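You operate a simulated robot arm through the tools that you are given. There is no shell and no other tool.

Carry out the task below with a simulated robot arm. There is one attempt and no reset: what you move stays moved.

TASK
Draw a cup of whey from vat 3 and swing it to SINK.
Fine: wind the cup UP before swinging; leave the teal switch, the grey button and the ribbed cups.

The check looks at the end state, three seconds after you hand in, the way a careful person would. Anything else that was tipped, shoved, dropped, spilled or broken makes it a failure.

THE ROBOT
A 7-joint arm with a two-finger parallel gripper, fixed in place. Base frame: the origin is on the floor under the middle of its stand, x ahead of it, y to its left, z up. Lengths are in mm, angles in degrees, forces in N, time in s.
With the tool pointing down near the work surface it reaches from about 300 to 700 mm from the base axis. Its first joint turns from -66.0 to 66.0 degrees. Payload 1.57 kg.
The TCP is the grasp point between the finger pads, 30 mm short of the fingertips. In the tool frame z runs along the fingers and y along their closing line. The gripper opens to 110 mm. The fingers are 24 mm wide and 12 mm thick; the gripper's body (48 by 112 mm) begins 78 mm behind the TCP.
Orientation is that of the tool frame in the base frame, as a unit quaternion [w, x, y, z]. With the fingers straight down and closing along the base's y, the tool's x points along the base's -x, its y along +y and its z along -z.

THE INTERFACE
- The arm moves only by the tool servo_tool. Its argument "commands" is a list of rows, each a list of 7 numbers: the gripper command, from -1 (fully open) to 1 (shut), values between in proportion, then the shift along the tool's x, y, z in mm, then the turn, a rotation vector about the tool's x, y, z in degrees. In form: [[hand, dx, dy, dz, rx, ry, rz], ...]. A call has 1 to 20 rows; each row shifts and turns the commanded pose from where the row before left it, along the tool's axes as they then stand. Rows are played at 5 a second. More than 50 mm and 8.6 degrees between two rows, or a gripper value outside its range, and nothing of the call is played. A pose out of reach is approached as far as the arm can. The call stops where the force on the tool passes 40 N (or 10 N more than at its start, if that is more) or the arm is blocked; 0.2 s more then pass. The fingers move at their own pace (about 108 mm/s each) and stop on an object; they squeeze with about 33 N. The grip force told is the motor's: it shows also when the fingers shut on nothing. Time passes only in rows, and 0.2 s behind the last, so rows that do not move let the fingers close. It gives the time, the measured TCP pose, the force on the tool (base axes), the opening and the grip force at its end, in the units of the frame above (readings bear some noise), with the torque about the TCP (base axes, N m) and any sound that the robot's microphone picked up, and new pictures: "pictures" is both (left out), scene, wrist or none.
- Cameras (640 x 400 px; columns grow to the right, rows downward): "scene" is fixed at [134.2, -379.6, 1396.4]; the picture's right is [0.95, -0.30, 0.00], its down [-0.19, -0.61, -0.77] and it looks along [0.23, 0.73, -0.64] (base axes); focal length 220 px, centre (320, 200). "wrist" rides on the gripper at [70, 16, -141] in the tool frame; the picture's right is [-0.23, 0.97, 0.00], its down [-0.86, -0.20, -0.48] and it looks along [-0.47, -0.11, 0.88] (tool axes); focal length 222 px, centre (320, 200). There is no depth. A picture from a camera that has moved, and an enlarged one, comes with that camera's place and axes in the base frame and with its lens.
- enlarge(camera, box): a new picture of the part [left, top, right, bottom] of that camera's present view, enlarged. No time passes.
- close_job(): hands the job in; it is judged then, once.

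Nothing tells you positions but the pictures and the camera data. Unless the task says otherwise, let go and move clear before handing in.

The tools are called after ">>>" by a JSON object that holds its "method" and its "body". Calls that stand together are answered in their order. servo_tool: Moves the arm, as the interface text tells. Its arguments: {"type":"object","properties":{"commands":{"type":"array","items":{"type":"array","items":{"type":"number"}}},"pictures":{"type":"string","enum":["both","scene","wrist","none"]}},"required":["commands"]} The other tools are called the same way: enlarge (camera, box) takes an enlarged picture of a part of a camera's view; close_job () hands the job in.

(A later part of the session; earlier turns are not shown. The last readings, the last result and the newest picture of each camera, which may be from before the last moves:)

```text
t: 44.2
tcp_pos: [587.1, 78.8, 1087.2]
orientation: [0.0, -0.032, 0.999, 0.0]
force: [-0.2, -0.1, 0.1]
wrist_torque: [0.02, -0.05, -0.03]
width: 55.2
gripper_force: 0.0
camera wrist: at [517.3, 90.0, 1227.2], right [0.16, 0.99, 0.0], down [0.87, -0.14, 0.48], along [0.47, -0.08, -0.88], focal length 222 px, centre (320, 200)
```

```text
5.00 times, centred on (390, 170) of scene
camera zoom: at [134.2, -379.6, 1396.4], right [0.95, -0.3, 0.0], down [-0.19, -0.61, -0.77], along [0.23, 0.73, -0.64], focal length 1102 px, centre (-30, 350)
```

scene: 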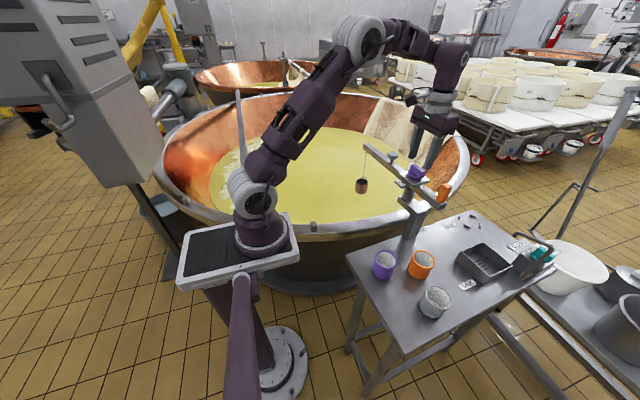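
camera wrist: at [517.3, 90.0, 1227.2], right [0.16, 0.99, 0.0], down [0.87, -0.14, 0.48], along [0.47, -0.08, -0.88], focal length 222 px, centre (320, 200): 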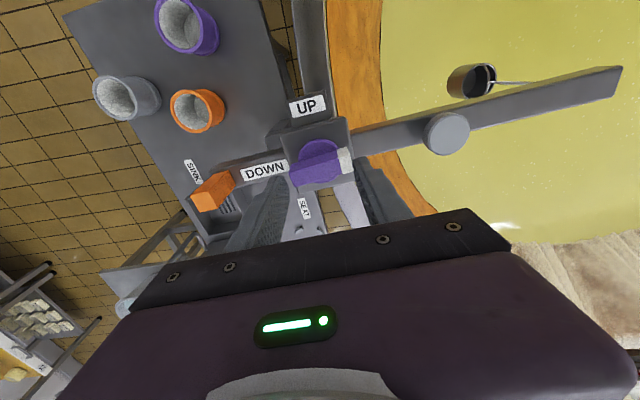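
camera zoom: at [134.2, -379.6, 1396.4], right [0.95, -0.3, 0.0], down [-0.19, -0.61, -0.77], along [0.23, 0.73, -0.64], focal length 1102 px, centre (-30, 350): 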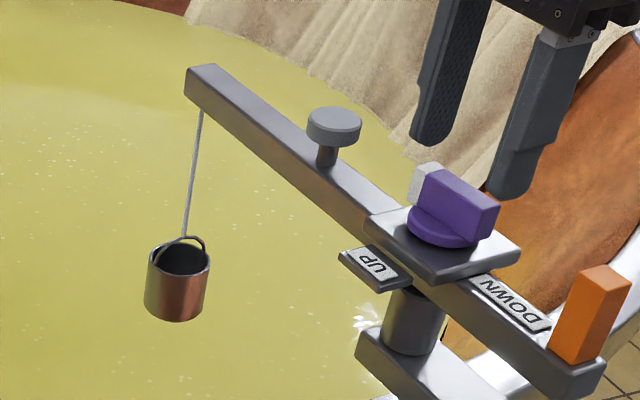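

The cup held its height. I'll finish yawing to straddle the bar again, descend and grip.

>>> {"method": "servo_tool", "body": {"commands": [[0.0, 0, 0, 0, 0, 0, -8.2], [0.0, 0, 0, 0, 0, 0, -8.2], [0.0, 0, 0, 0, 0, 0, -8.2], [0.0, 0, 0, 0, 0, 0, -8.2], [0.0, 0, 0, 0, 0, 0, -8.2], [0.0, 0, 0, 0, 0, 0, -8.2], [0.0, 0, 0, 0, 0, 0, -8.2], [0.0, 0, 0, 0, 0, 0, -8.2], [0.0, 0, 0, 0, 0, 0, -8.2], [0.0, 0, 0, 0, 0, 0, -8.2], [0.0, 0, 0, 0, 0, 0, -6.0], [0.0, 0, 0, 16, 0, 0, 0], [0.0, 0, 0, 16, 0, 0, 0], [0.0, 0, 0, 0, 0, 0, 0], [0.6, 0, 0, 0, 0, 0, 0], [1, 0, 0, 0, 0, 0, 0], [1, 0, 0, 0, 0, 0, 0], [1, 0, 0, 0, 0, 0, 0]], "pictures": "both"}}

>>> {"method": "enlarge", "body": {"camera": "scene", "box": [330, 130, 450, 210]}}

>>> {"method": "enlarge", "body": {"camera": "wrist", "box": [240, 60, 440, 230]}}

```text
t: 48.0
tcp_pos: [587.6, 79.8, 1055.8]
orientation: [0.0, 0.717, -0.697, 0.001]
force: [13.8, -2.2, -2.5]
wrist_torque: [-0.11, -0.17, 0.03]
width: 16.0
gripper_force: 31.1
camera wrist: at [573.6, 8.6, 1196.0], right [-0.98, 0.2, 0.0], down [0.17, 0.86, 0.48], along [0.1, 0.47, -0.88], focal length 222 px, centre (320, 200)
```

scene: 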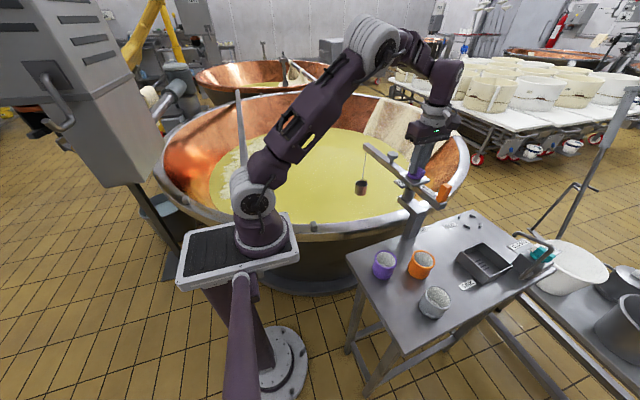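
wrist: 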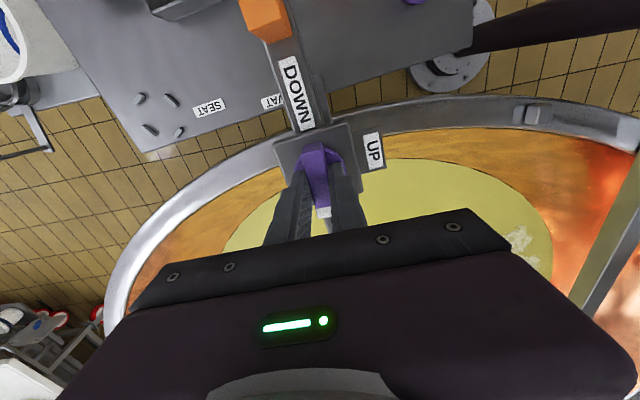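

```text
5.00 times, centred on (390, 170) of scene
camera zoom: at [134.7, -379.7, 1396.3], right [0.95, -0.3, 0.0], down [-0.19, -0.61, -0.77], along [0.23, 0.73, -0.64], focal length 1102 px, centre (-30, 350)
```

zoom: 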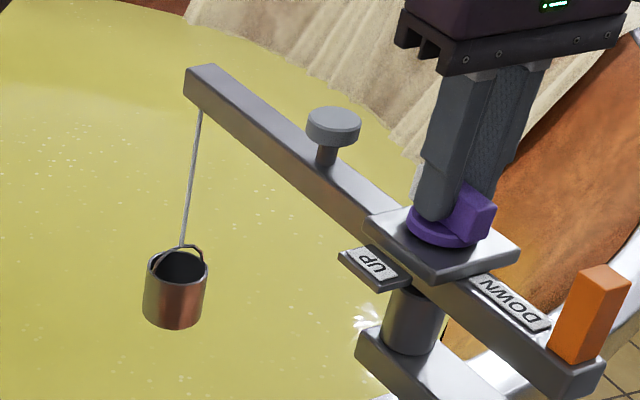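

```text
2.35 times, centred on (340, 145) of wrist
camera zoom: at [573.6, 8.6, 1196.0], right [-0.98, 0.2, 0.0], down [0.17, 0.86, 0.48], along [0.1, 0.47, -0.88], focal length 523 px, centre (273, 329)
```

zoom: 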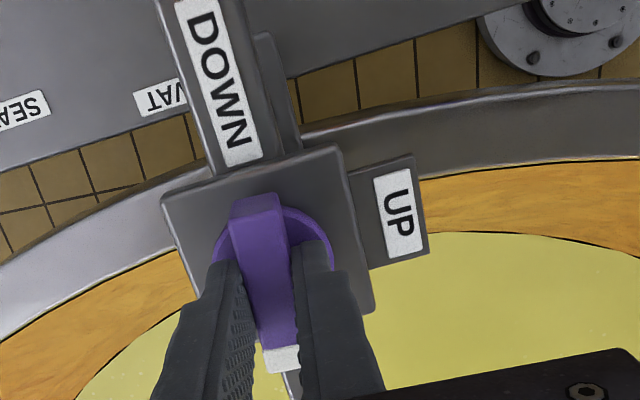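

I have a good second bite. I'll continue winding down clockwise and watch for the cup reaching the whey.

>>> {"method": "servo_tool", "body": {"commands": [[1, 0, -0.8, 0, 0, 0, 3], [1, 0, 0, 0, 0, 0, 5], [1, 0, 0, 0, 0, 0, 5], [1, 0, 0, 0, 0, 0, 5], [1, 0, 0, 0, 0, 0, 5], [1, 0, 0, 0, 0, 0, 5], [1, 0, 0, 0, 0, 0, 5], [1, 0, 0, 0, 0, 0, 5], [1, 0, 0, 0, 0, 0, 2], [1, 0, 0, 0, 0, 0, 0]], "pictures": "scene"}}

>>> {"method": "enlarge", "body": {"camera": "scene", "box": [330, 130, 450, 210]}}

```text
t: 50.2
tcp_pos: [587.1, 79.0, 1056.6]
orientation: [-0.001, -0.434, 0.901, 0.001]
force: [-10.1, -7.3, -3.3]
wrist_torque: [0.24, -0.41, 0.09]
width: 15.9
gripper_force: 31.6
```

scene: 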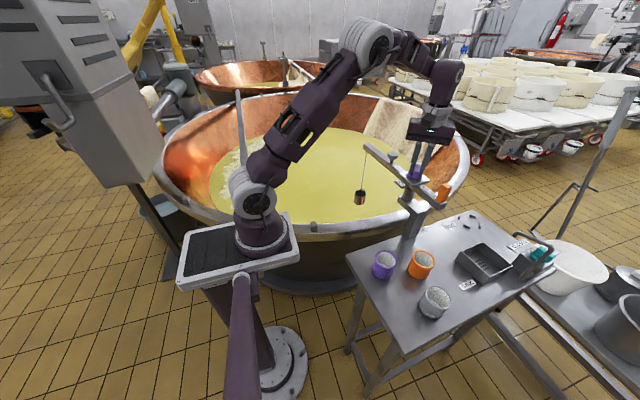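

```text
5.00 times, centred on (390, 170) of scene
camera zoom: at [134.0, -379.8, 1396.3], right [0.95, -0.3, 0.0], down [-0.19, -0.61, -0.77], along [0.23, 0.73, -0.64], focal length 1102 px, centre (-30, 350)
```

zoom: 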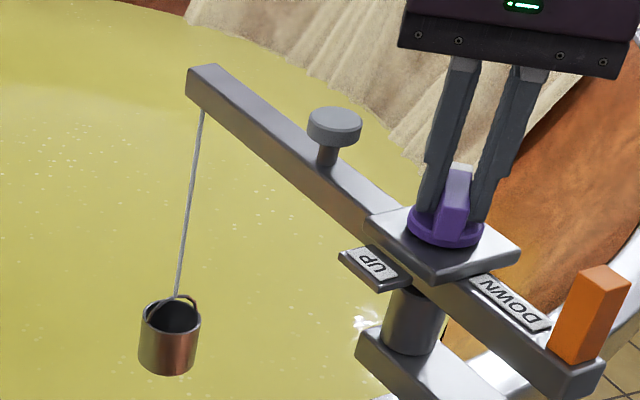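

>>> {"method": "servo_tool", "body": {"commands": [[1, 0, 0, 0, 0, 0, 3], [1, 0, 0, 0, 0, 0, 5], [1, 0, 0, 0, 0, 0, 5], [1, 0, 0, 0, 0, 0, 5], [1, 0, 0, 0, 0, 0, 5], [1, 0, 0, 0, 0, 0, 5], [1, 0, 0, 0, 0, 0, 5], [1, 0, 0, 0, 0, 0, 5], [1, 0, 0, 0, 0, 0, 2], [1, 0, 0, 0, 0, 0, 0]], "pictures": "scene"}}

>>> {"method": "enlarge", "body": {"camera": "scene", "box": [330, 130, 450, 220]}}

>>> {"method": "enlarge", "body": {"camera": "scene", "box": [335, 180, 385, 215]}}

```text
t: 52.4
tcp_pos: [588.6, 78.8, 1055.5]
orientation: [0.0, -0.101, 0.995, 0.0]
force: [-12.1, 3.0, -14.1]
wrist_torque: [0.15, -0.48, 0.06]
width: 15.7
gripper_force: 31.3
```

scene: 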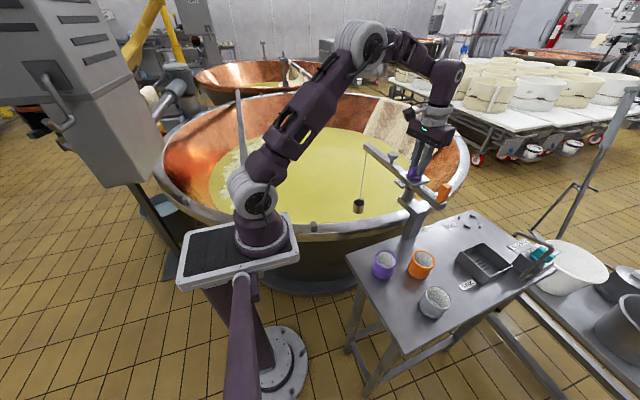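

```text
4.44 times, centred on (390, 175) of scene
camera zoom: at [134.1, -379.5, 1396.4], right [0.95, -0.3, 0.0], down [-0.19, -0.61, -0.77], along [0.23, 0.73, -0.64], focal length 980 px, centre (9, 311)
```

zoom: 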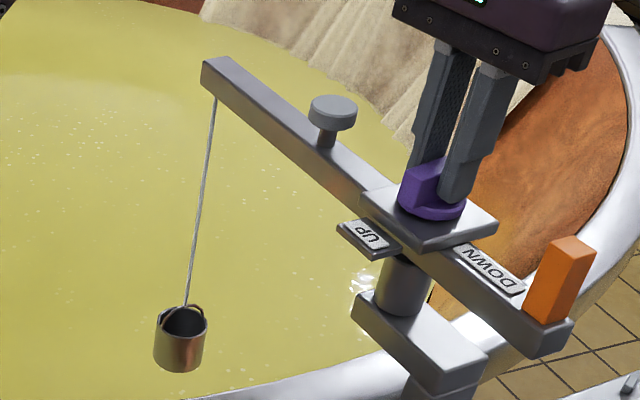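

```text
11.43 times, centred on (360, 198) of scene
camera zoom: at [134.1, -379.5, 1396.4], right [0.95, -0.3, 0.0], down [-0.19, -0.61, -0.77], along [0.23, 0.73, -0.64], focal length 2519 px, centre (-137, 229)
```

zoom: 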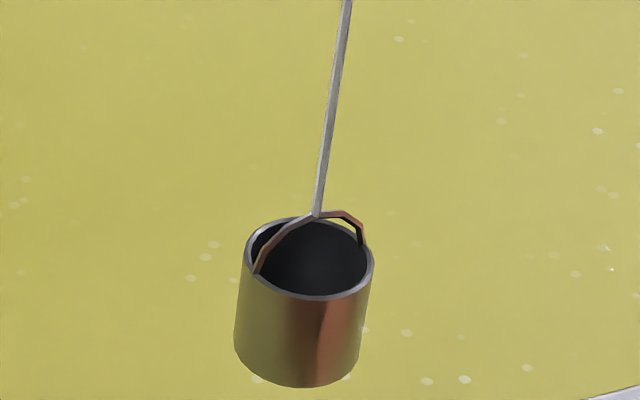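

The cup isn't in the whey yet (rim at about z 696). I'll continue lowering.

>>> {"method": "servo_tool", "body": {"commands": [[1, 0, 0, 0, 0, 0, 3], [1, 0, 0, 0, 0, 0, 5], [1, 0, 0, 0, 0, 0, 5], [1, 0, 0, 0, 0, 0, 5], [1, 0, 0, 0, 0, 0, 5], [1, 0, 0, 0, 0, 0, 5], [1, 0, 0, 0, 0, 0, 2], [1, 0, 0, 0, 0, 0, 0]], "pictures": "scene"}}

>>> {"method": "enlarge", "body": {"camera": "scene", "box": [330, 130, 450, 220]}}

>>> {"method": "enlarge", "body": {"camera": "scene", "box": [335, 190, 385, 225]}}

```text
t: 54.2
tcp_pos: [587.4, 78.6, 1055.4]
orientation: [-0.001, 0.161, 0.987, 0.0]
force: [-11.6, 0.5, -12.6]
wrist_torque: [0.29, 0.84, 0.04]
width: 16.1
gripper_force: 31.1
```

scene: 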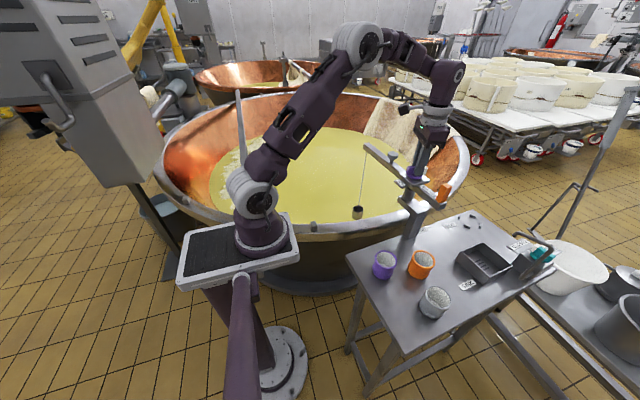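

```text
4.44 times, centred on (390, 175) of scene
camera zoom: at [134.1, -379.6, 1396.4], right [0.95, -0.3, 0.0], down [-0.19, -0.61, -0.77], along [0.23, 0.73, -0.64], focal length 980 px, centre (9, 311)
```

zoom: 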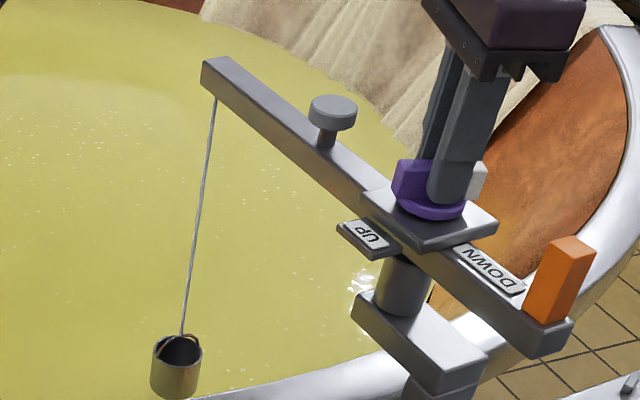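

```text
11.43 times, centred on (360, 208) of scene
camera zoom: at [134.1, -379.6, 1396.4], right [0.95, -0.3, 0.0], down [-0.19, -0.61, -0.77], along [0.23, 0.73, -0.64], focal length 2519 px, centre (-137, 114)
```

zoom: 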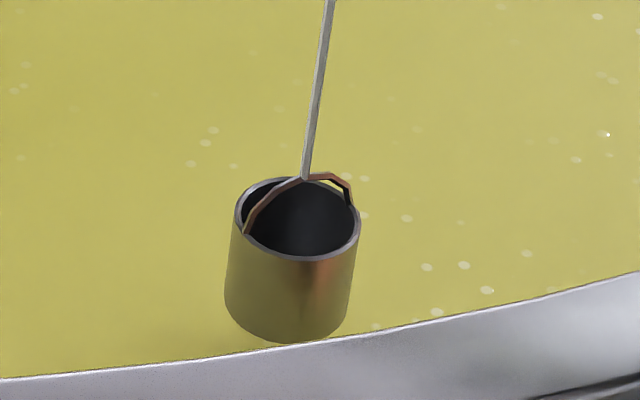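

The cup is still above the whey but getting close. I'll lower further.

>>> {"method": "servo_tool", "body": {"commands": [[1, 0, 0, 0, 0, 0, 3], [1, 0, 0, 0, 0, 0, 5], [1, 0, 0, 0, 0, 0, 5], [1, 0, 0, 0, 0, 0, 5], [1, 0, 0, 0, 0, 0, 5], [1, 0, 0, 0, 0, 0, 2], [1, 0, 0, 0, 0, 0, 0]], "pictures": "both"}}

>>> {"method": "enlarge", "body": {"camera": "scene", "box": [330, 130, 450, 220]}}

>>> {"method": "enlarge", "body": {"camera": "scene", "box": [335, 190, 385, 225]}}

```text
t: 55.8
tcp_pos: [587.9, 78.4, 1056.4]
orientation: [0.001, 0.37, 0.929, -0.001]
force: [-5.9, -5.9, -9.1]
wrist_torque: [0.14, 0.43, 0.08]
width: 16.1
gripper_force: 31.2
camera wrist: at [549.2, 138.2, 1195.6], right [0.83, 0.55, 0.0], down [0.48, -0.73, 0.48], along [0.26, -0.4, -0.88], focal length 222 px, centre (320, 200)
```

scene: 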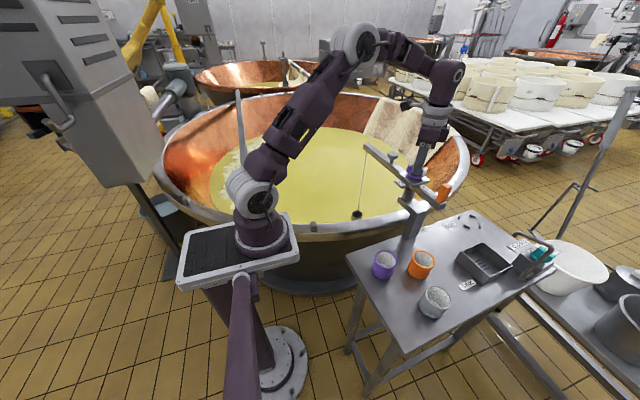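
wrist: 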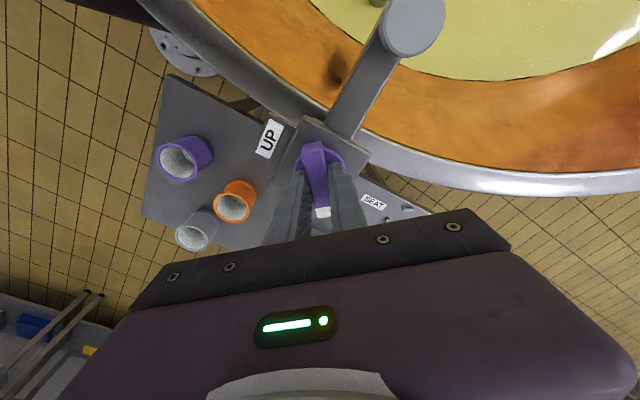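

```text
4.44 times, centred on (390, 175) of scene
camera zoom: at [134.2, -379.8, 1396.3], right [0.95, -0.3, 0.0], down [-0.19, -0.61, -0.77], along [0.23, 0.73, -0.64], focal length 980 px, centre (9, 311)
```

zoom: 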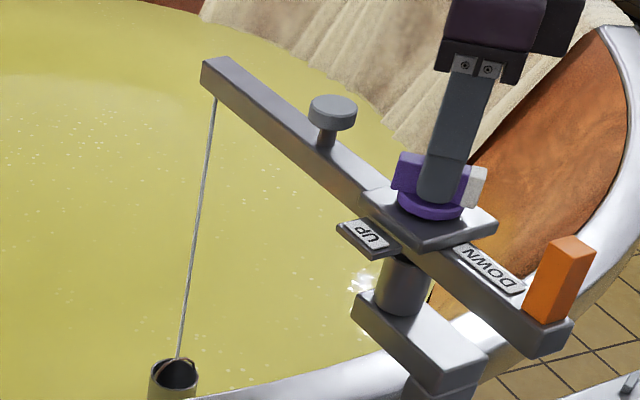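

```text
11.43 times, centred on (360, 208) of scene
camera zoom: at [134.2, -379.8, 1396.3], right [0.95, -0.3, 0.0], down [-0.19, -0.61, -0.77], along [0.23, 0.73, -0.64], focal length 2519 px, centre (-137, 114)
```

zoom: 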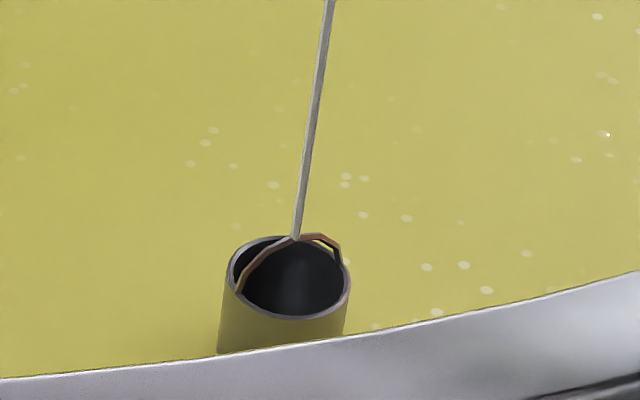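

The knob is at about 226°, heading toward the DOWN mark at 270°. I'll continue.

>>> {"method": "servo_tool", "body": {"commands": [[1, 0, 0, 0, 0, 0, 3], [1, 0, 0, 0, 0, 0, 5], [1, 0, 0, 0, 0, 0, 5], [1, 0, 0, 0, 0, 0, 5], [1, 0, 0, 0, 0, 0, 4], [1, 0, 0, 0, 0, 0, 0]], "pictures": "both"}}

>>> {"method": "enlarge", "body": {"camera": "scene", "box": [335, 190, 385, 225]}}

>>> {"method": "enlarge", "body": {"camera": "wrist", "box": [240, 60, 440, 230]}}

```text
t: 57.2
tcp_pos: [587.8, 77.3, 1056.1]
orientation: [-0.001, 0.541, 0.841, -0.001]
force: [-10.8, -10.5, -8.4]
wrist_torque: [-1.03, -0.28, 0.08]
width: 16.0
gripper_force: 31.1
camera wrist: at [574.5, 148.5, 1195.6], right [0.98, 0.2, 0.0], down [0.17, -0.86, 0.48], along [0.09, -0.47, -0.88], focal length 222 px, centre (320, 200)
```

scene: 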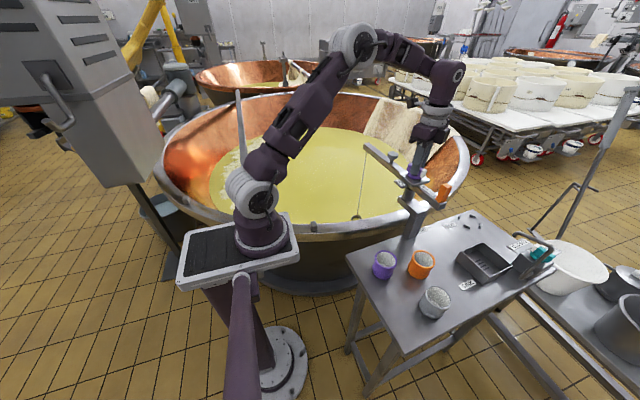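
wrist: 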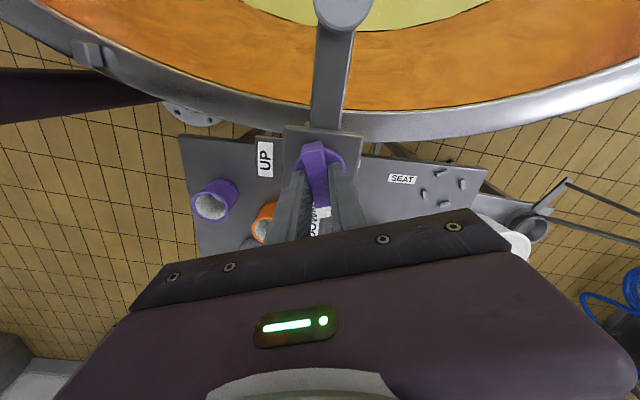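

```text
11.43 times, centred on (360, 208) of scene
camera zoom: at [134.0, -379.9, 1396.3], right [0.95, -0.3, 0.0], down [-0.19, -0.61, -0.77], along [0.23, 0.73, -0.64], focal length 2519 px, centre (-137, 114)
```

zoom: 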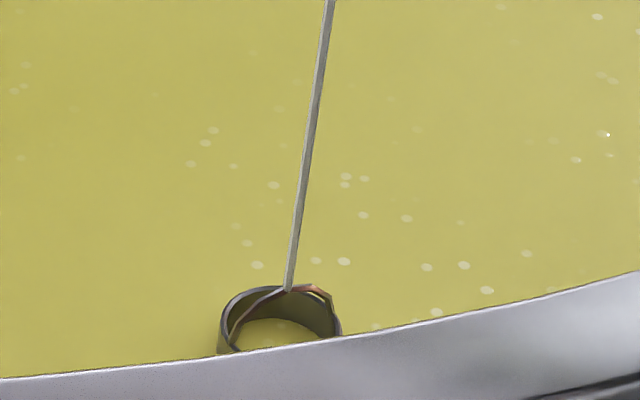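

```text
2.35 times, centred on (340, 145) of wrist
camera zoom: at [574.5, 148.5, 1195.6], right [0.98, 0.2, 0.0], down [0.17, -0.86, 0.48], along [0.09, -0.47, -0.88], focal length 523 px, centre (273, 329)
```

zoom: 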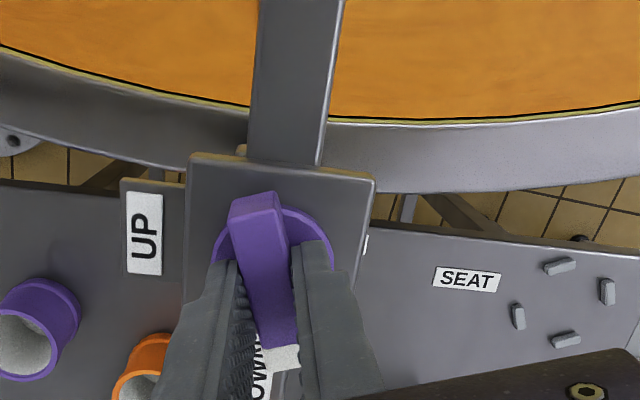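

The inside of the cup now shows whey, so it's dipping. I'll wind the remaining ~21° to the DOWN mark so it submerges fully.

>>> {"method": "servo_tool", "body": {"commands": [[1, 0, 0, 0, 0, 0, 3], [1, 0, 0, 0, 0, 0, 4], [1, 0, 0, 0, 0, 0, 4], [1, 0, 0, 0, 0, 0, 4], [1, 0, 0, 0, 0, 0, 3], [1, 0, 0, 0, 0, 0, 0], [1, 0, 0, 0, 0, 0, 0]], "pictures": "both"}}

>>> {"method": "enlarge", "body": {"camera": "scene", "box": [335, 190, 385, 225]}}

>>> {"method": "enlarge", "body": {"camera": "wrist", "box": [240, 60, 440, 230]}}

```text
t: 58.8
tcp_pos: [586.7, 77.5, 1056.2]
orientation: [0.0, 0.666, 0.746, 0.001]
force: [-8.3, -15.8, 2.4]
wrist_torque: [0.39, 0.33, -0.03]
width: 16.2
gripper_force: 31.6
camera wrist: at [596.4, 149.2, 1195.7], right [0.99, -0.11, 0.0], down [-0.1, -0.87, 0.48], along [-0.05, -0.48, -0.88], focal length 222 px, centre (320, 200)
```

scene: 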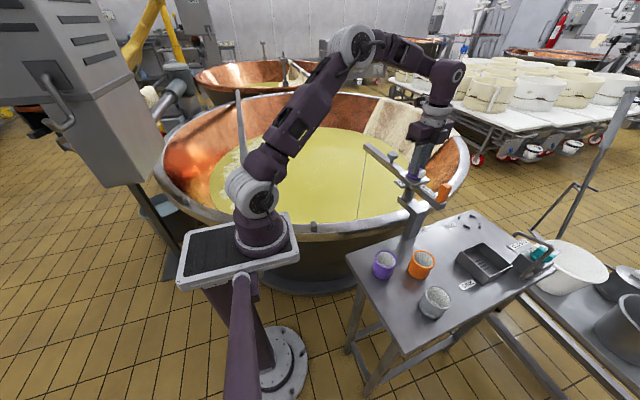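
wrist: 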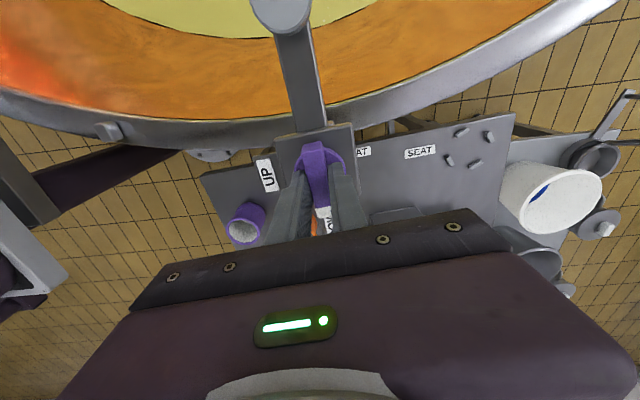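

```text
11.43 times, centred on (360, 208) of scene
camera zoom: at [133.9, -380.1, 1396.3], right [0.95, -0.3, 0.0], down [-0.19, -0.61, -0.77], along [0.23, 0.73, -0.64], focal length 2519 px, centre (-137, 114)
```

zoom: 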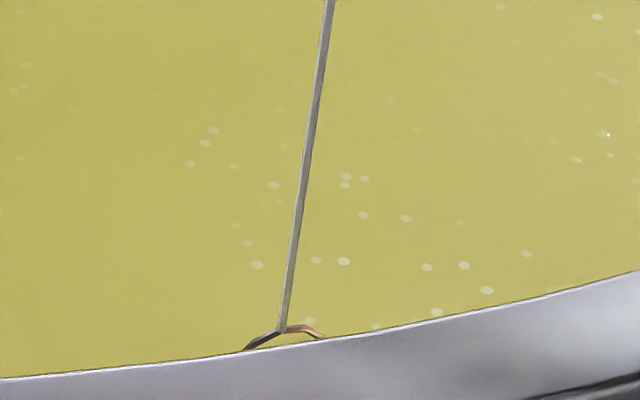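

```text
2.35 times, centred on (340, 145) of wrist
camera zoom: at [596.4, 149.2, 1195.7], right [0.99, -0.11, 0.0], down [-0.1, -0.87, 0.48], along [-0.05, -0.48, -0.88], focal length 523 px, centre (273, 329)
```

zoom: 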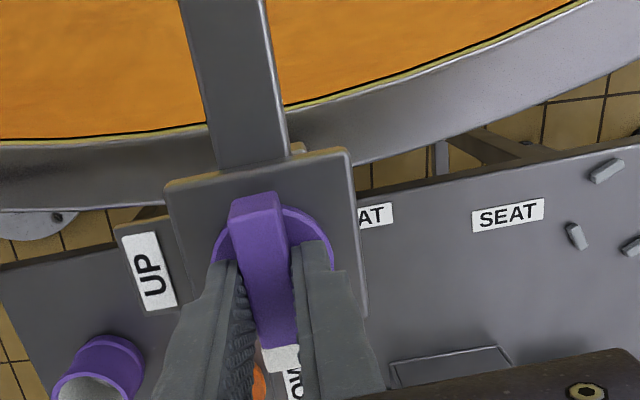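

The cup is nearly submerged with only the bail showing. I'll wind the last few degrees to the DOWN stop and wait for the cup to fill.

>>> {"method": "servo_tool", "body": {"commands": [[1, 0, 0, 0, 0, 0, 2], [1, 0, 0, 0, 0, 0, 2], [1, 0, 0, 0, 0, 0, 0], [1, 0, 0, 0, 0, 0, 0], [1, 0, 0, 0, 0, 0, 0], [1, 0, 0, 0, 0, 0, 0], [1, 0, 0, 0, 0, 0, 0], [1, 0, 0, 0, 0, 0, 0], [1, 0, 0, 0, 0, 0, 0], [1, 0, 0, 0, 0, 0, 0]], "pictures": "scene"}}

>>> {"method": "enlarge", "body": {"camera": "scene", "box": [335, 190, 385, 225]}}

>>> {"method": "enlarge", "body": {"camera": "scene", "box": [330, 130, 450, 220]}}

```text
t: 61.0
tcp_pos: [586.9, 77.6, 1056.2]
orientation: [0.0, 0.69, 0.723, 0.0]
force: [-15.9, -15.0, -4.2]
wrist_torque: [-0.33, 0.19, 0.22]
width: 15.7
gripper_force: 31.3
```

scene: 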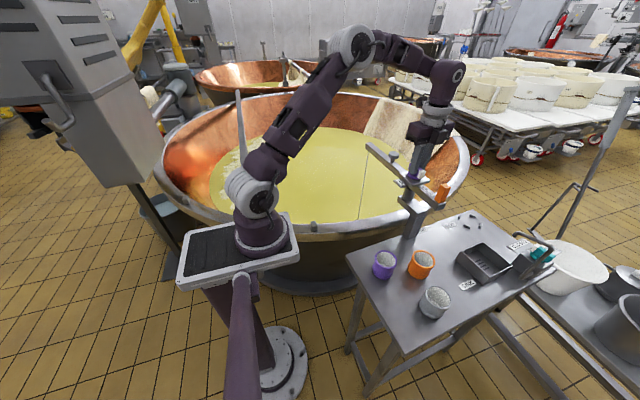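

```text
11.43 times, centred on (360, 208) of scene
camera zoom: at [133.8, -380.0, 1396.3], right [0.95, -0.3, 0.0], down [-0.19, -0.61, -0.77], along [0.23, 0.73, -0.64], focal length 2519 px, centre (-137, 114)
```

zoom: 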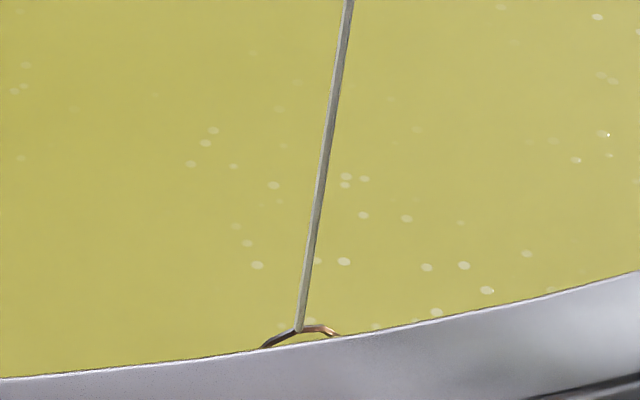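

```text
4.44 times, centred on (390, 175) of scene
camera zoom: at [133.8, -380.0, 1396.3], right [0.95, -0.3, 0.0], down [-0.19, -0.61, -0.77], along [0.23, 0.73, -0.64], focal length 980 px, centre (9, 311)
```

zoom: 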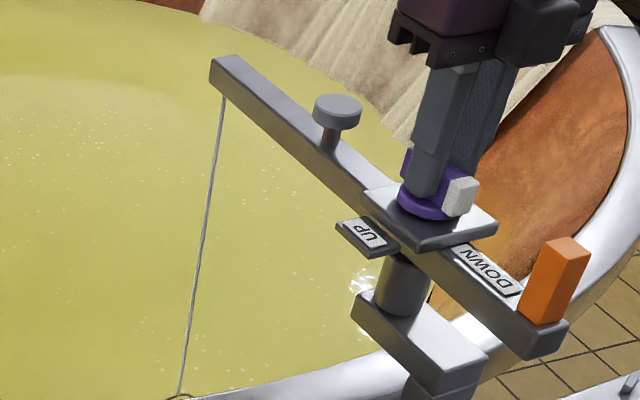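

I reached the DOWN stop. I'll wait a little more for filling while easing the side load, then begin winding UP counter-clockwise.

>>> {"method": "servo_tool", "body": {"commands": [[1, -0.5, -0.5, 0, 0, 0, 0], [1, -0.5, -0.5, 0, 0, 0, 0], [1, 0, 0, 0, 0, 0, 0], [1, 0, 0, 0, 0, 0, 0], [1, 0, 0, 0, 0, 0, 0], [1, 0, 0, 0, 0, 0, 0], [1, 0, 0, 0, 0, 0, 0], [1, 0, 0, 0, 0, 0, 0], [1, 0, 0, 0, 0, 0, -2], [1, 0, 0, 0, 0, 0, -3], [1, 0, 0, 0, 0, 0, -4], [1, 0, 0, 0, 0, 0, -4], [1, 0, 0, 0, 0, 0, -4], [1, 0, 0, 0, 0, 0, -4], [1, 0, 0, 0, 0, 0, -3], [1, 0, 0, 0, 0, 0, -2], [1, 0, 0, 0, 0, 0, 0]], "pictures": "scene"}}

>>> {"method": "enlarge", "body": {"camera": "scene", "box": [335, 190, 385, 225]}}

>>> {"method": "enlarge", "body": {"camera": "scene", "box": [330, 130, 450, 220]}}

```text
t: 64.6
tcp_pos: [587.5, 77.9, 1056.4]
orientation: [0.001, 0.51, 0.86, 0.002]
force: [11.2, 9.3, 20.6]
wrist_torque: [-0.18, -0.16, -0.02]
width: 15.9
gripper_force: 31.2
```

scene: 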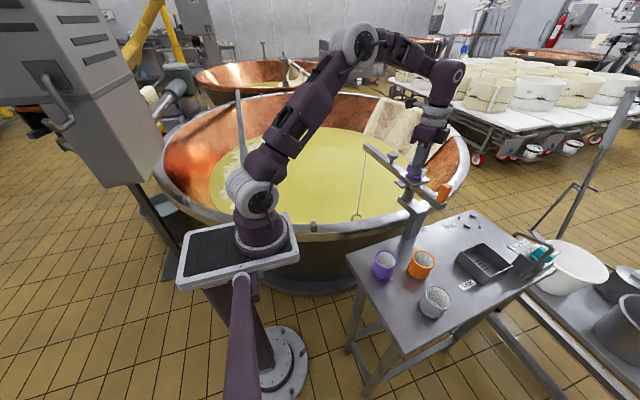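

```text
11.43 times, centred on (360, 208) of scene
camera zoom: at [134.2, -379.4, 1396.4], right [0.95, -0.3, 0.0], down [-0.19, -0.61, -0.77], along [0.23, 0.73, -0.64], focal length 2519 px, centre (-137, 114)
```

zoom: 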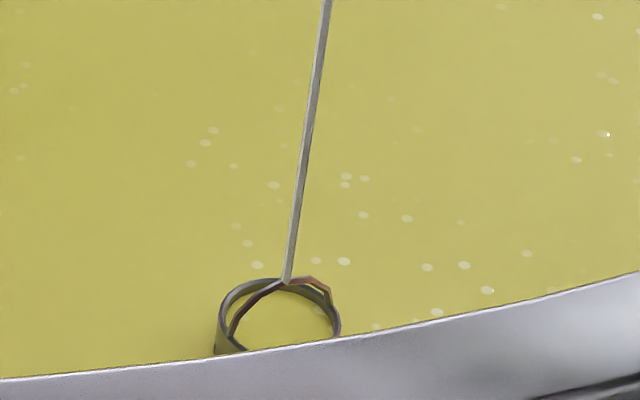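

```text
4.44 times, centred on (390, 175) of scene
camera zoom: at [134.2, -379.4, 1396.4], right [0.95, -0.3, 0.0], down [-0.19, -0.61, -0.77], along [0.23, 0.73, -0.64], focal length 980 px, centre (9, 311)
```

zoom: 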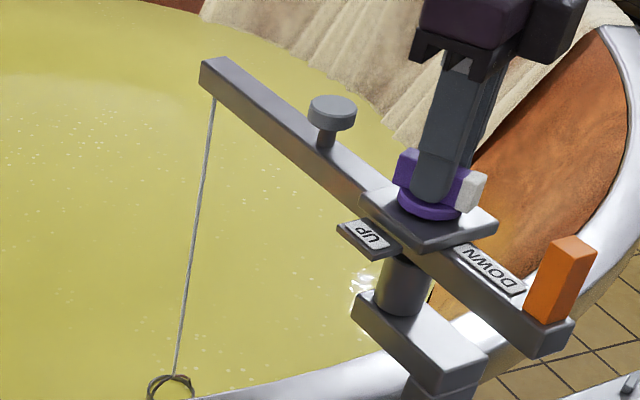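

The cup is brim-full and rising. I'll continue winding UP counter-clockwise steadily.

>>> {"method": "servo_tool", "body": {"commands": [[1, 0.5, 0.5, 0, 0, 0, -2], [1, 0, 0, 0, 0, 0, -4], [1, 0, 0, 0, 0, 0, -4], [1, 0, 0, 0, 0, 0, -4], [1, 0, 0, 0, 0, 0, -4], [1, 0, 0, 0, 0, 0, -4], [1, 0, 0, 0, 0, 0, -4], [1, 0, 0, 0, 0, 0, -4], [1, 0, 0, 0, 0, 0, -4], [1, 0, 0, 0, 0, 0, -4], [1, 0, 0, 0, 0, 0, -2], [1, 0, 0, 0, 0, 0, 0]], "pictures": "scene"}}

>>> {"method": "enlarge", "body": {"camera": "scene", "box": [330, 130, 450, 220]}}

>>> {"method": "enlarge", "body": {"camera": "scene", "box": [335, 190, 385, 225]}}

```text
t: 67.2
tcp_pos: [587.0, 78.5, 1055.7]
orientation: [0.001, 0.185, 0.983, -0.001]
force: [21.6, 1.4, 7.0]
wrist_torque: [-0.07, -0.54, 0.01]
width: 16.0
gripper_force: 31.9
```

scene: 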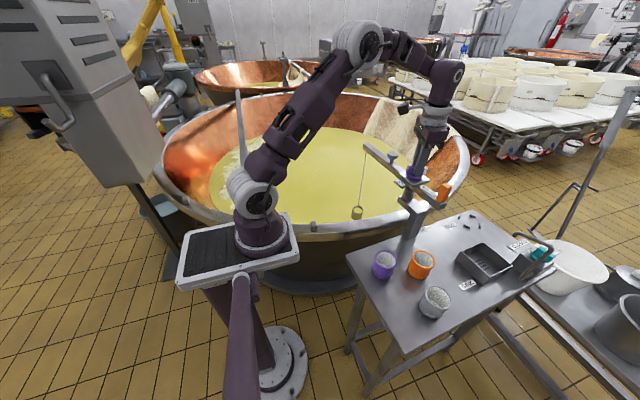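

```text
4.44 times, centred on (390, 175) of scene
camera zoom: at [134.7, -379.6, 1396.3], right [0.95, -0.3, 0.0], down [-0.19, -0.61, -0.77], along [0.23, 0.73, -0.64], focal length 980 px, centre (9, 311)
```

zoom: 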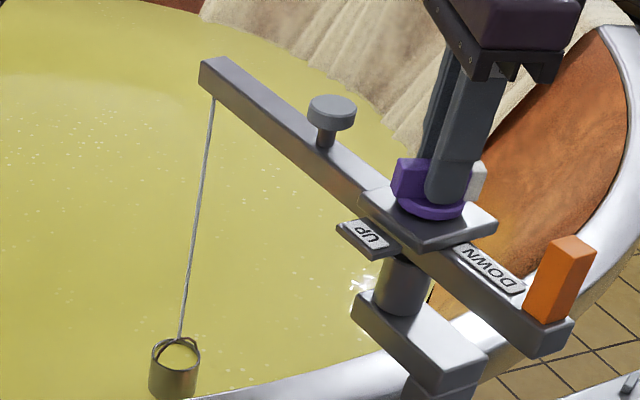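

```text
11.43 times, centred on (360, 208) of scene
camera zoom: at [134.7, -379.6, 1396.3], right [0.95, -0.3, 0.0], down [-0.19, -0.61, -0.77], along [0.23, 0.73, -0.64], focal length 2519 px, centre (-137, 114)
```

zoom: 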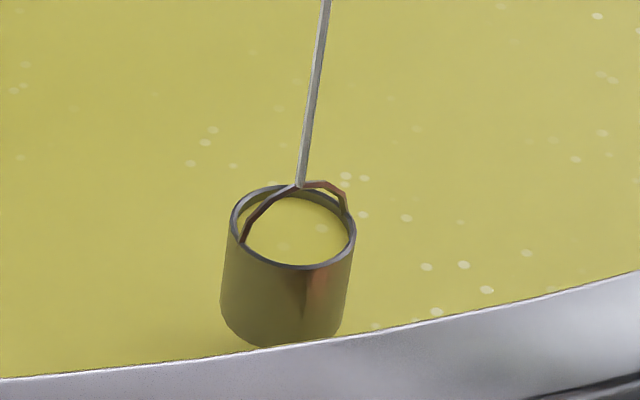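

The cup is full of whey. I'll keep winding up with a small correction for the side load.

>>> {"method": "servo_tool", "body": {"commands": [[1, -0.93, 0.36, 0, 0, 0, -2], [1, 0, 0, 0, 0, 0, -4], [1, 0, 0, 0, 0, 0, -4], [1, 0, 0, 0, 0, 0, -4], [1, 0, 0, 0, 0, 0, -4], [1, 0, 0, 0, 0, 0, -4], [1, 0, 0, 0, 0, 0, -4], [1, 0, 0, 0, 0, 0, -4], [1, 0, 0, 0, 0, 0, -4], [1, 0, 0, 0, 0, 0, -4], [1, 0, 0, 0, 0, 0, -4], [1, 0, 0, 0, 0, 0, -4], [1, 0, 0, 0, 0, 0, -4], [1, 0, 0, 0, 0, 0, -4], [1, 0, 0, 0, 0, 0, -2], [1, 0, 0, 0, 0, 0, 0]], "pictures": "scene"}}

>>> {"method": "enlarge", "body": {"camera": "scene", "box": [330, 130, 450, 220]}}

```text
t: 70.6
tcp_pos: [587.0, 78.2, 1055.9]
orientation: [0.0, -0.299, 0.954, 0.0]
force: [-11.4, 12.9, -2.4]
wrist_torque: [-0.44, 0.97, -0.03]
width: 15.7
gripper_force: 31.4
```

scene: 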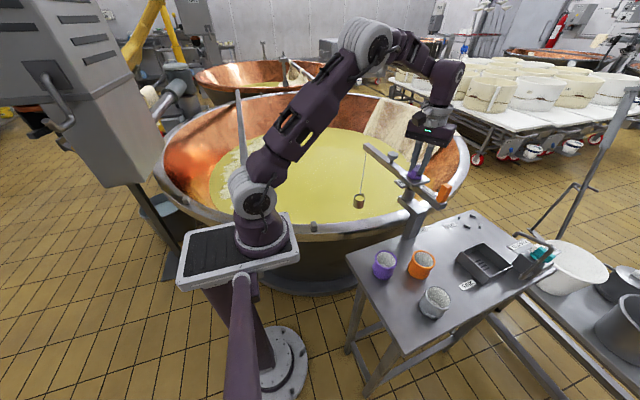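

```text
4.44 times, centred on (390, 175) of scene
camera zoom: at [133.9, -379.2, 1396.5], right [0.95, -0.3, 0.0], down [-0.19, -0.61, -0.77], along [0.23, 0.73, -0.64], focal length 980 px, centre (9, 311)
```

zoom: 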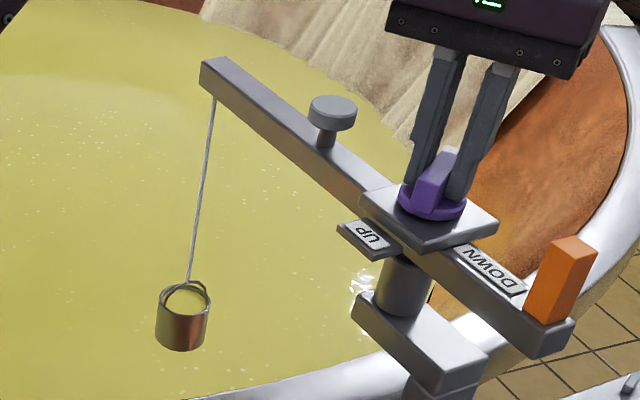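

>>> {"method": "servo_tool", "body": {"commands": [[1, 0.1, 1.0, 0, 0, 0, -2], [1, 0, 0, 0, 0, 0, -4], [1, 0, 0, 0, 0, 0, -4], [1, 0, 0, 0, 0, 0, -4], [1, 0, 0, 0, 0, 0, -4], [1, 0, 0, 0, 0, 0, -4], [1, 0, 0, 0, 0, 0, -4], [1, 0, 0, 0, 0, 0, -4], [1, 0, 0, 0, 0, 0, -4], [1, 0, 0, 0, 0, 0, -4], [1, 0, 0, 0, 0, 0, -4], [1, 0, 0, 0, 0, 0, -4], [1, 0, 0, 0, 0, 0, -4], [1, 0, 0, 0, 0, 0, -4], [1, 0, 0, 0, 0, 0, -4], [1, 0, 0, 0, 0, 0, -1], [1, 0, 0, 0, 0, 0, 0]], "pictures": "both"}}

>>> {"method": "enlarge", "body": {"camera": "scene", "box": [330, 130, 450, 220]}}

>>> {"method": "enlarge", "body": {"camera": "wrist", "box": [240, 60, 440, 230]}}

```text
t: 74.2
tcp_pos: [587.9, 79.4, 1055.6]
orientation: [0.0, 0.729, -0.684, 0.001]
force: [9.3, -10.0, -11.9]
wrist_torque: [-0.05, -0.05, -0.05]
width: 15.9
gripper_force: 31.5
camera wrist: at [576.1, 8.5, 1195.6], right [-0.99, 0.17, 0.0], down [0.14, 0.87, 0.48], along [0.08, 0.47, -0.88], focal length 222 px, centre (320, 200)
```

scene: 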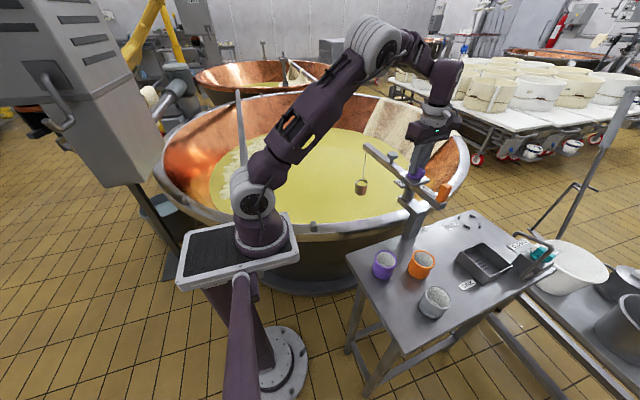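
wrist: 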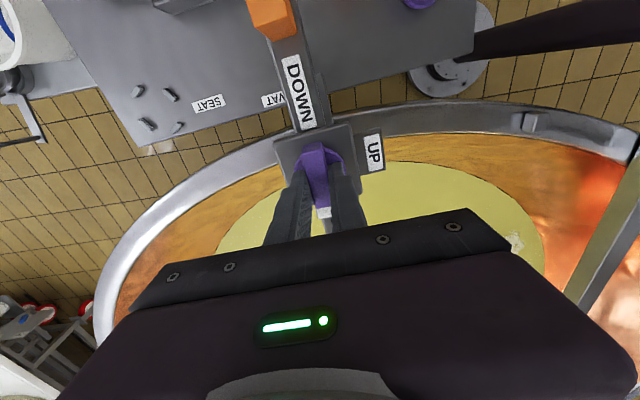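

```text
4.44 times, centred on (390, 175) of scene
camera zoom: at [134.7, -379.9, 1396.2], right [0.95, -0.3, 0.0], down [-0.19, -0.61, -0.77], along [0.23, 0.73, -0.64], focal length 980 px, centre (9, 311)
```

zoom: 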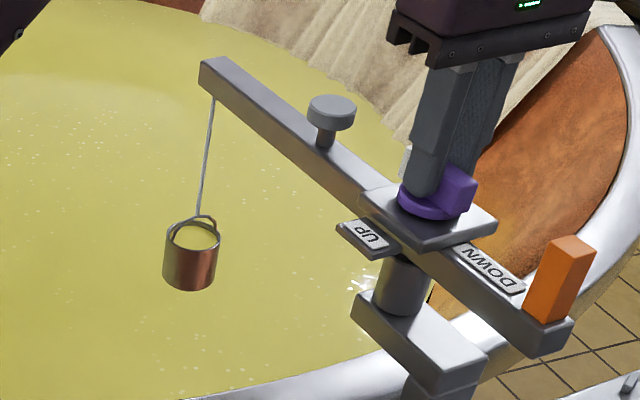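

```text
2.35 times, centred on (340, 145) of wrist
camera zoom: at [576.1, 8.5, 1195.6], right [-0.99, 0.17, 0.0], down [0.14, 0.87, 0.48], along [0.08, 0.47, -0.88], focal length 523 px, centre (273, 329)
```

zoom: 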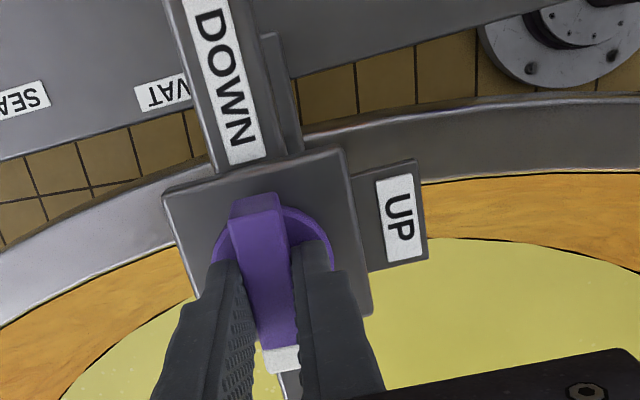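

90° of winding is left. I'll loosen slightly first to verify that the knob holds the full cup before regrasping.

>>> {"method": "servo_tool", "body": {"commands": [[0.66, 0, 0, 0, 0, 0, 0], [0.64, 0, 0, 0, 0, 0, 0], [0.6, 0, 0, 0, 0, 0, 0], [0.6, 0, 0, 0, 0, 0, 0], [0.6, 0, 0, 0, 0, 0, 0]], "pictures": "wrist"}}

>>> {"method": "enlarge", "body": {"camera": "wrist", "box": [240, 60, 440, 230]}}

>>> {"method": "enlarge", "body": {"camera": "scene", "box": [330, 130, 450, 220]}}

```text
t: 75.4
tcp_pos: [586.4, 79.5, 1056.5]
orientation: [-0.001, 0.729, -0.684, 0.0]
force: [0.0, -0.8, 0.0]
wrist_torque: [0.01, 0.0, -0.01]
width: 21.9
gripper_force: 0.0
camera wrist: at [575.5, 9.2, 1195.4], right [-0.99, 0.17, 0.0], down [0.15, 0.87, 0.48], along [0.08, 0.47, -0.88], focal length 222 px, centre (320, 200)
```

wrist: 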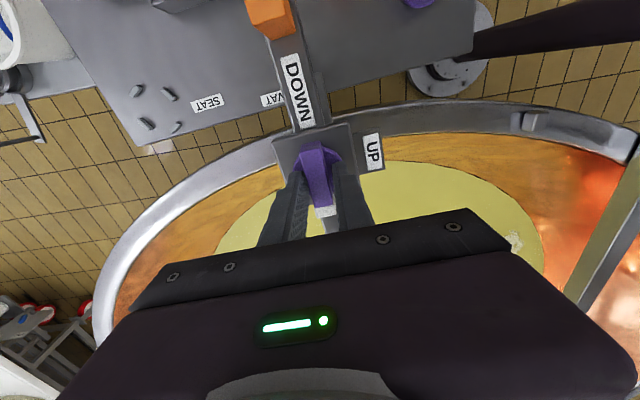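

```text
2.35 times, centred on (340, 145) of wrist
camera zoom: at [575.5, 9.2, 1195.4], right [-0.99, 0.17, 0.0], down [0.15, 0.87, 0.48], along [0.08, 0.47, -0.88], focal length 523 px, centre (273, 329)
```

zoom: 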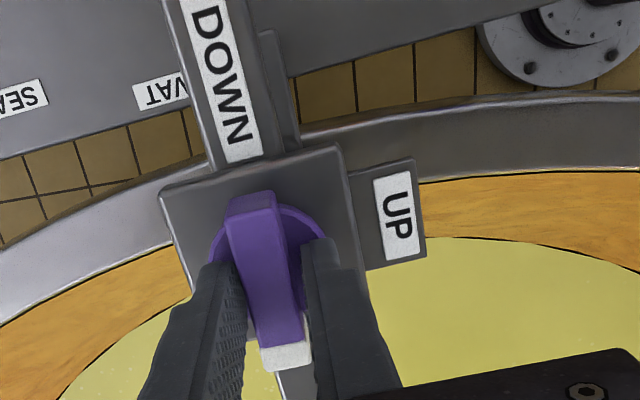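

```text
4.44 times, centred on (390, 175) of scene
camera zoom: at [134.2, -379.6, 1396.4], right [0.95, -0.3, 0.0], down [-0.19, -0.61, -0.77], along [0.23, 0.73, -0.64], focal length 980 px, centre (9, 311)
```

zoom: 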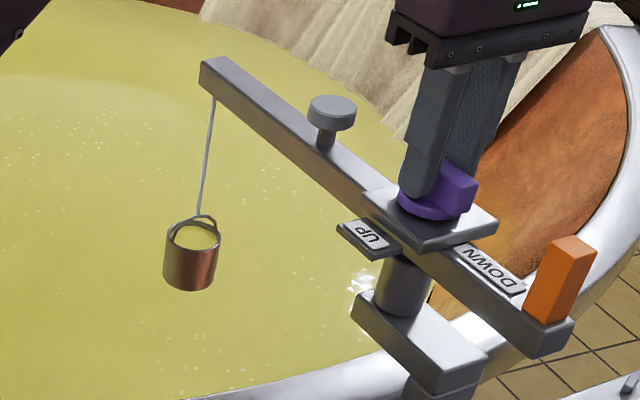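

The knob holds the full cup. I'll open, lift, rotate 180° clockwise and regrip for the last quarter-turn up.

>>> {"method": "servo_tool", "body": {"commands": [[0.3, 0, 0, 0, 0, 0, 0], [0.0, 0, 0, 0, 0, 0, 0], [0.0, 0, 0, -16, 0, 0, 0], [0.0, 0, 0, -16, 0, 0, 0], [0.0, 0, 0, 0, 0, 0, 8.2], [0.0, 0, 0, 0, 0, 0, 8.2], [0.0, 0, 0, 0, 0, 0, 8.2], [0.0, 0, 0, 0, 0, 0, 8.2], [0.0, 0, 0, 0, 0, 0, 8.2], [0.0, 0, 0, 0, 0, 0, 8.2], [0.0, 0, 0, 0, 0, 0, 8.2], [0.0, 0, 0, 0, 0, 0, 8.2], [0.0, 0, 0, 0, 0, 0, 8.2], [0.0, 0, 0, 0, 0, 0, 8.2], [0.0, 0, 0, 0, 0, 0, 8.2], [0.0, 0, 0, 0, 0, 0, 8.2], [0.0, 0, 0, 0, 0, 0, 8.2], [0.0, 0, 0, 0, 0, 0, 8.2], [0.0, 0, 0, 0, 0, 0, 8.2], [0.0, 0, 0, 0, 0, 0, 8.2]], "pictures": "none"}}

>>> {"method": "servo_tool", "body": {"commands": [[0.0, 0, 0, 0, 0, 0, 8.2], [0.0, 0, 0, 0, 0, 0, 8.2], [0.0, 0, 0, 0, 0, 0, 8.2], [0.0, 0, 0, 0, 0, 0, 8.2], [0.0, 0, 0, 0, 0, 0, 8.2], [0.0, 0, 0, 0, 0, 0, 7.8], [0.0, 0, 0, 0, 0, 0, 0]], "pictures": "both"}}

>>> {"method": "enlarge", "body": {"camera": "wrist", "box": [240, 60, 440, 230]}}

>>> {"method": "enlarge", "body": {"camera": "scene", "box": [330, 130, 450, 220]}}

```text
t: 79.6
tcp_pos: [586.9, 79.1, 1086.8]
orientation: [0.0, 0.324, 0.946, 0.0]
force: [0.2, 0.3, -0.7]
wrist_torque: [0.01, -0.02, 0.0]
width: 55.1
gripper_force: 0.0
```

```text
t: 81.2
tcp_pos: [587.7, 81.9, 1087.2]
orientation: [0.001, 0.685, 0.729, 0.0]
force: [0.4, -0.3, -0.6]
wrist_torque: [0.04, 0.02, -0.01]
width: 54.9
gripper_force: 0.1
camera wrist: at [600.7, 150.4, 1226.6], right [0.99, -0.17, 0.0], down [-0.15, -0.87, 0.48], along [-0.08, -0.47, -0.88], focal length 222 px, centre (320, 200)
```

scene: 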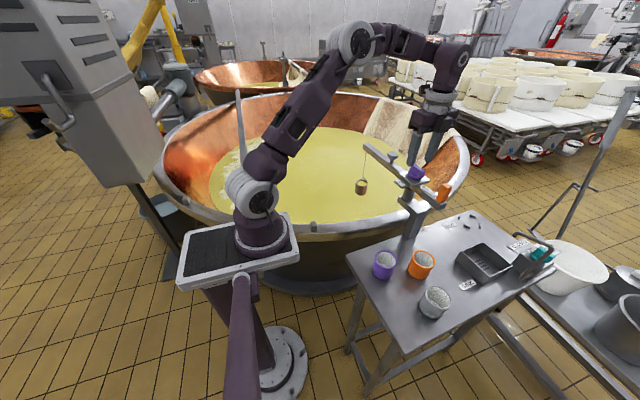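
wrist: 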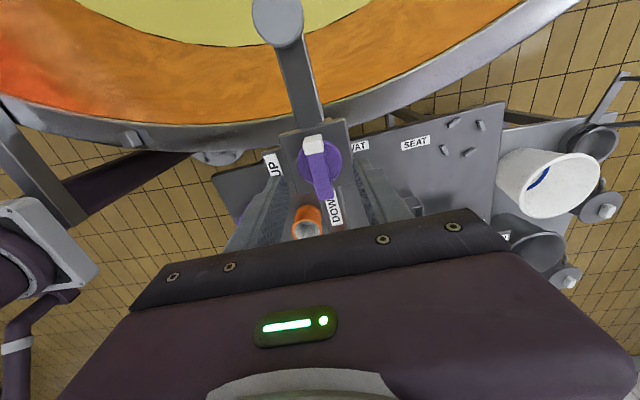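

```text
2.35 times, centred on (340, 145) of wrist
camera zoom: at [600.7, 150.4, 1226.6], right [0.99, -0.17, 0.0], down [-0.15, -0.87, 0.48], along [-0.08, -0.47, -0.88], focal length 523 px, centre (273, 329)
```

zoom: 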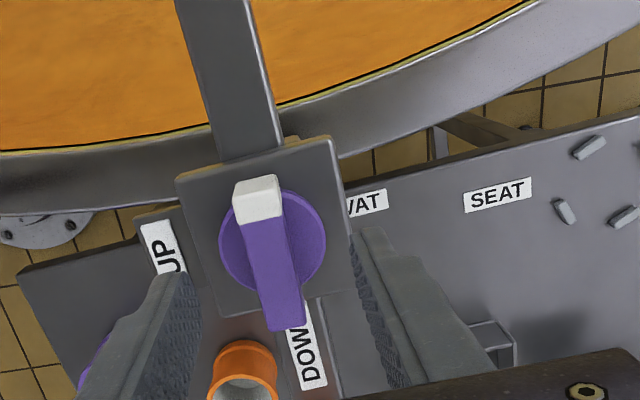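

```text
4.44 times, centred on (390, 175) of scene
camera zoom: at [134.2, -379.6, 1396.4], right [0.95, -0.3, 0.0], down [-0.19, -0.61, -0.77], along [0.23, 0.73, -0.64], focal length 980 px, centre (9, 311)
```

zoom: 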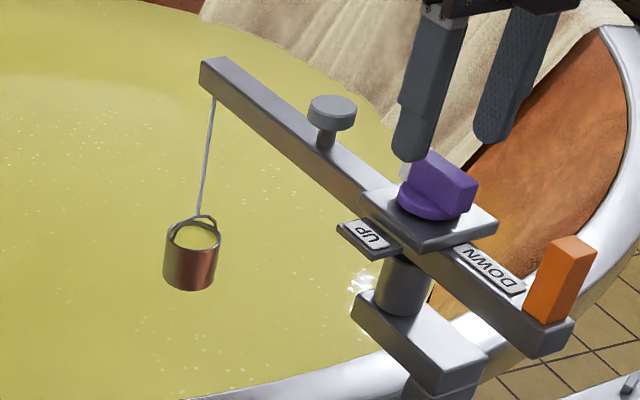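

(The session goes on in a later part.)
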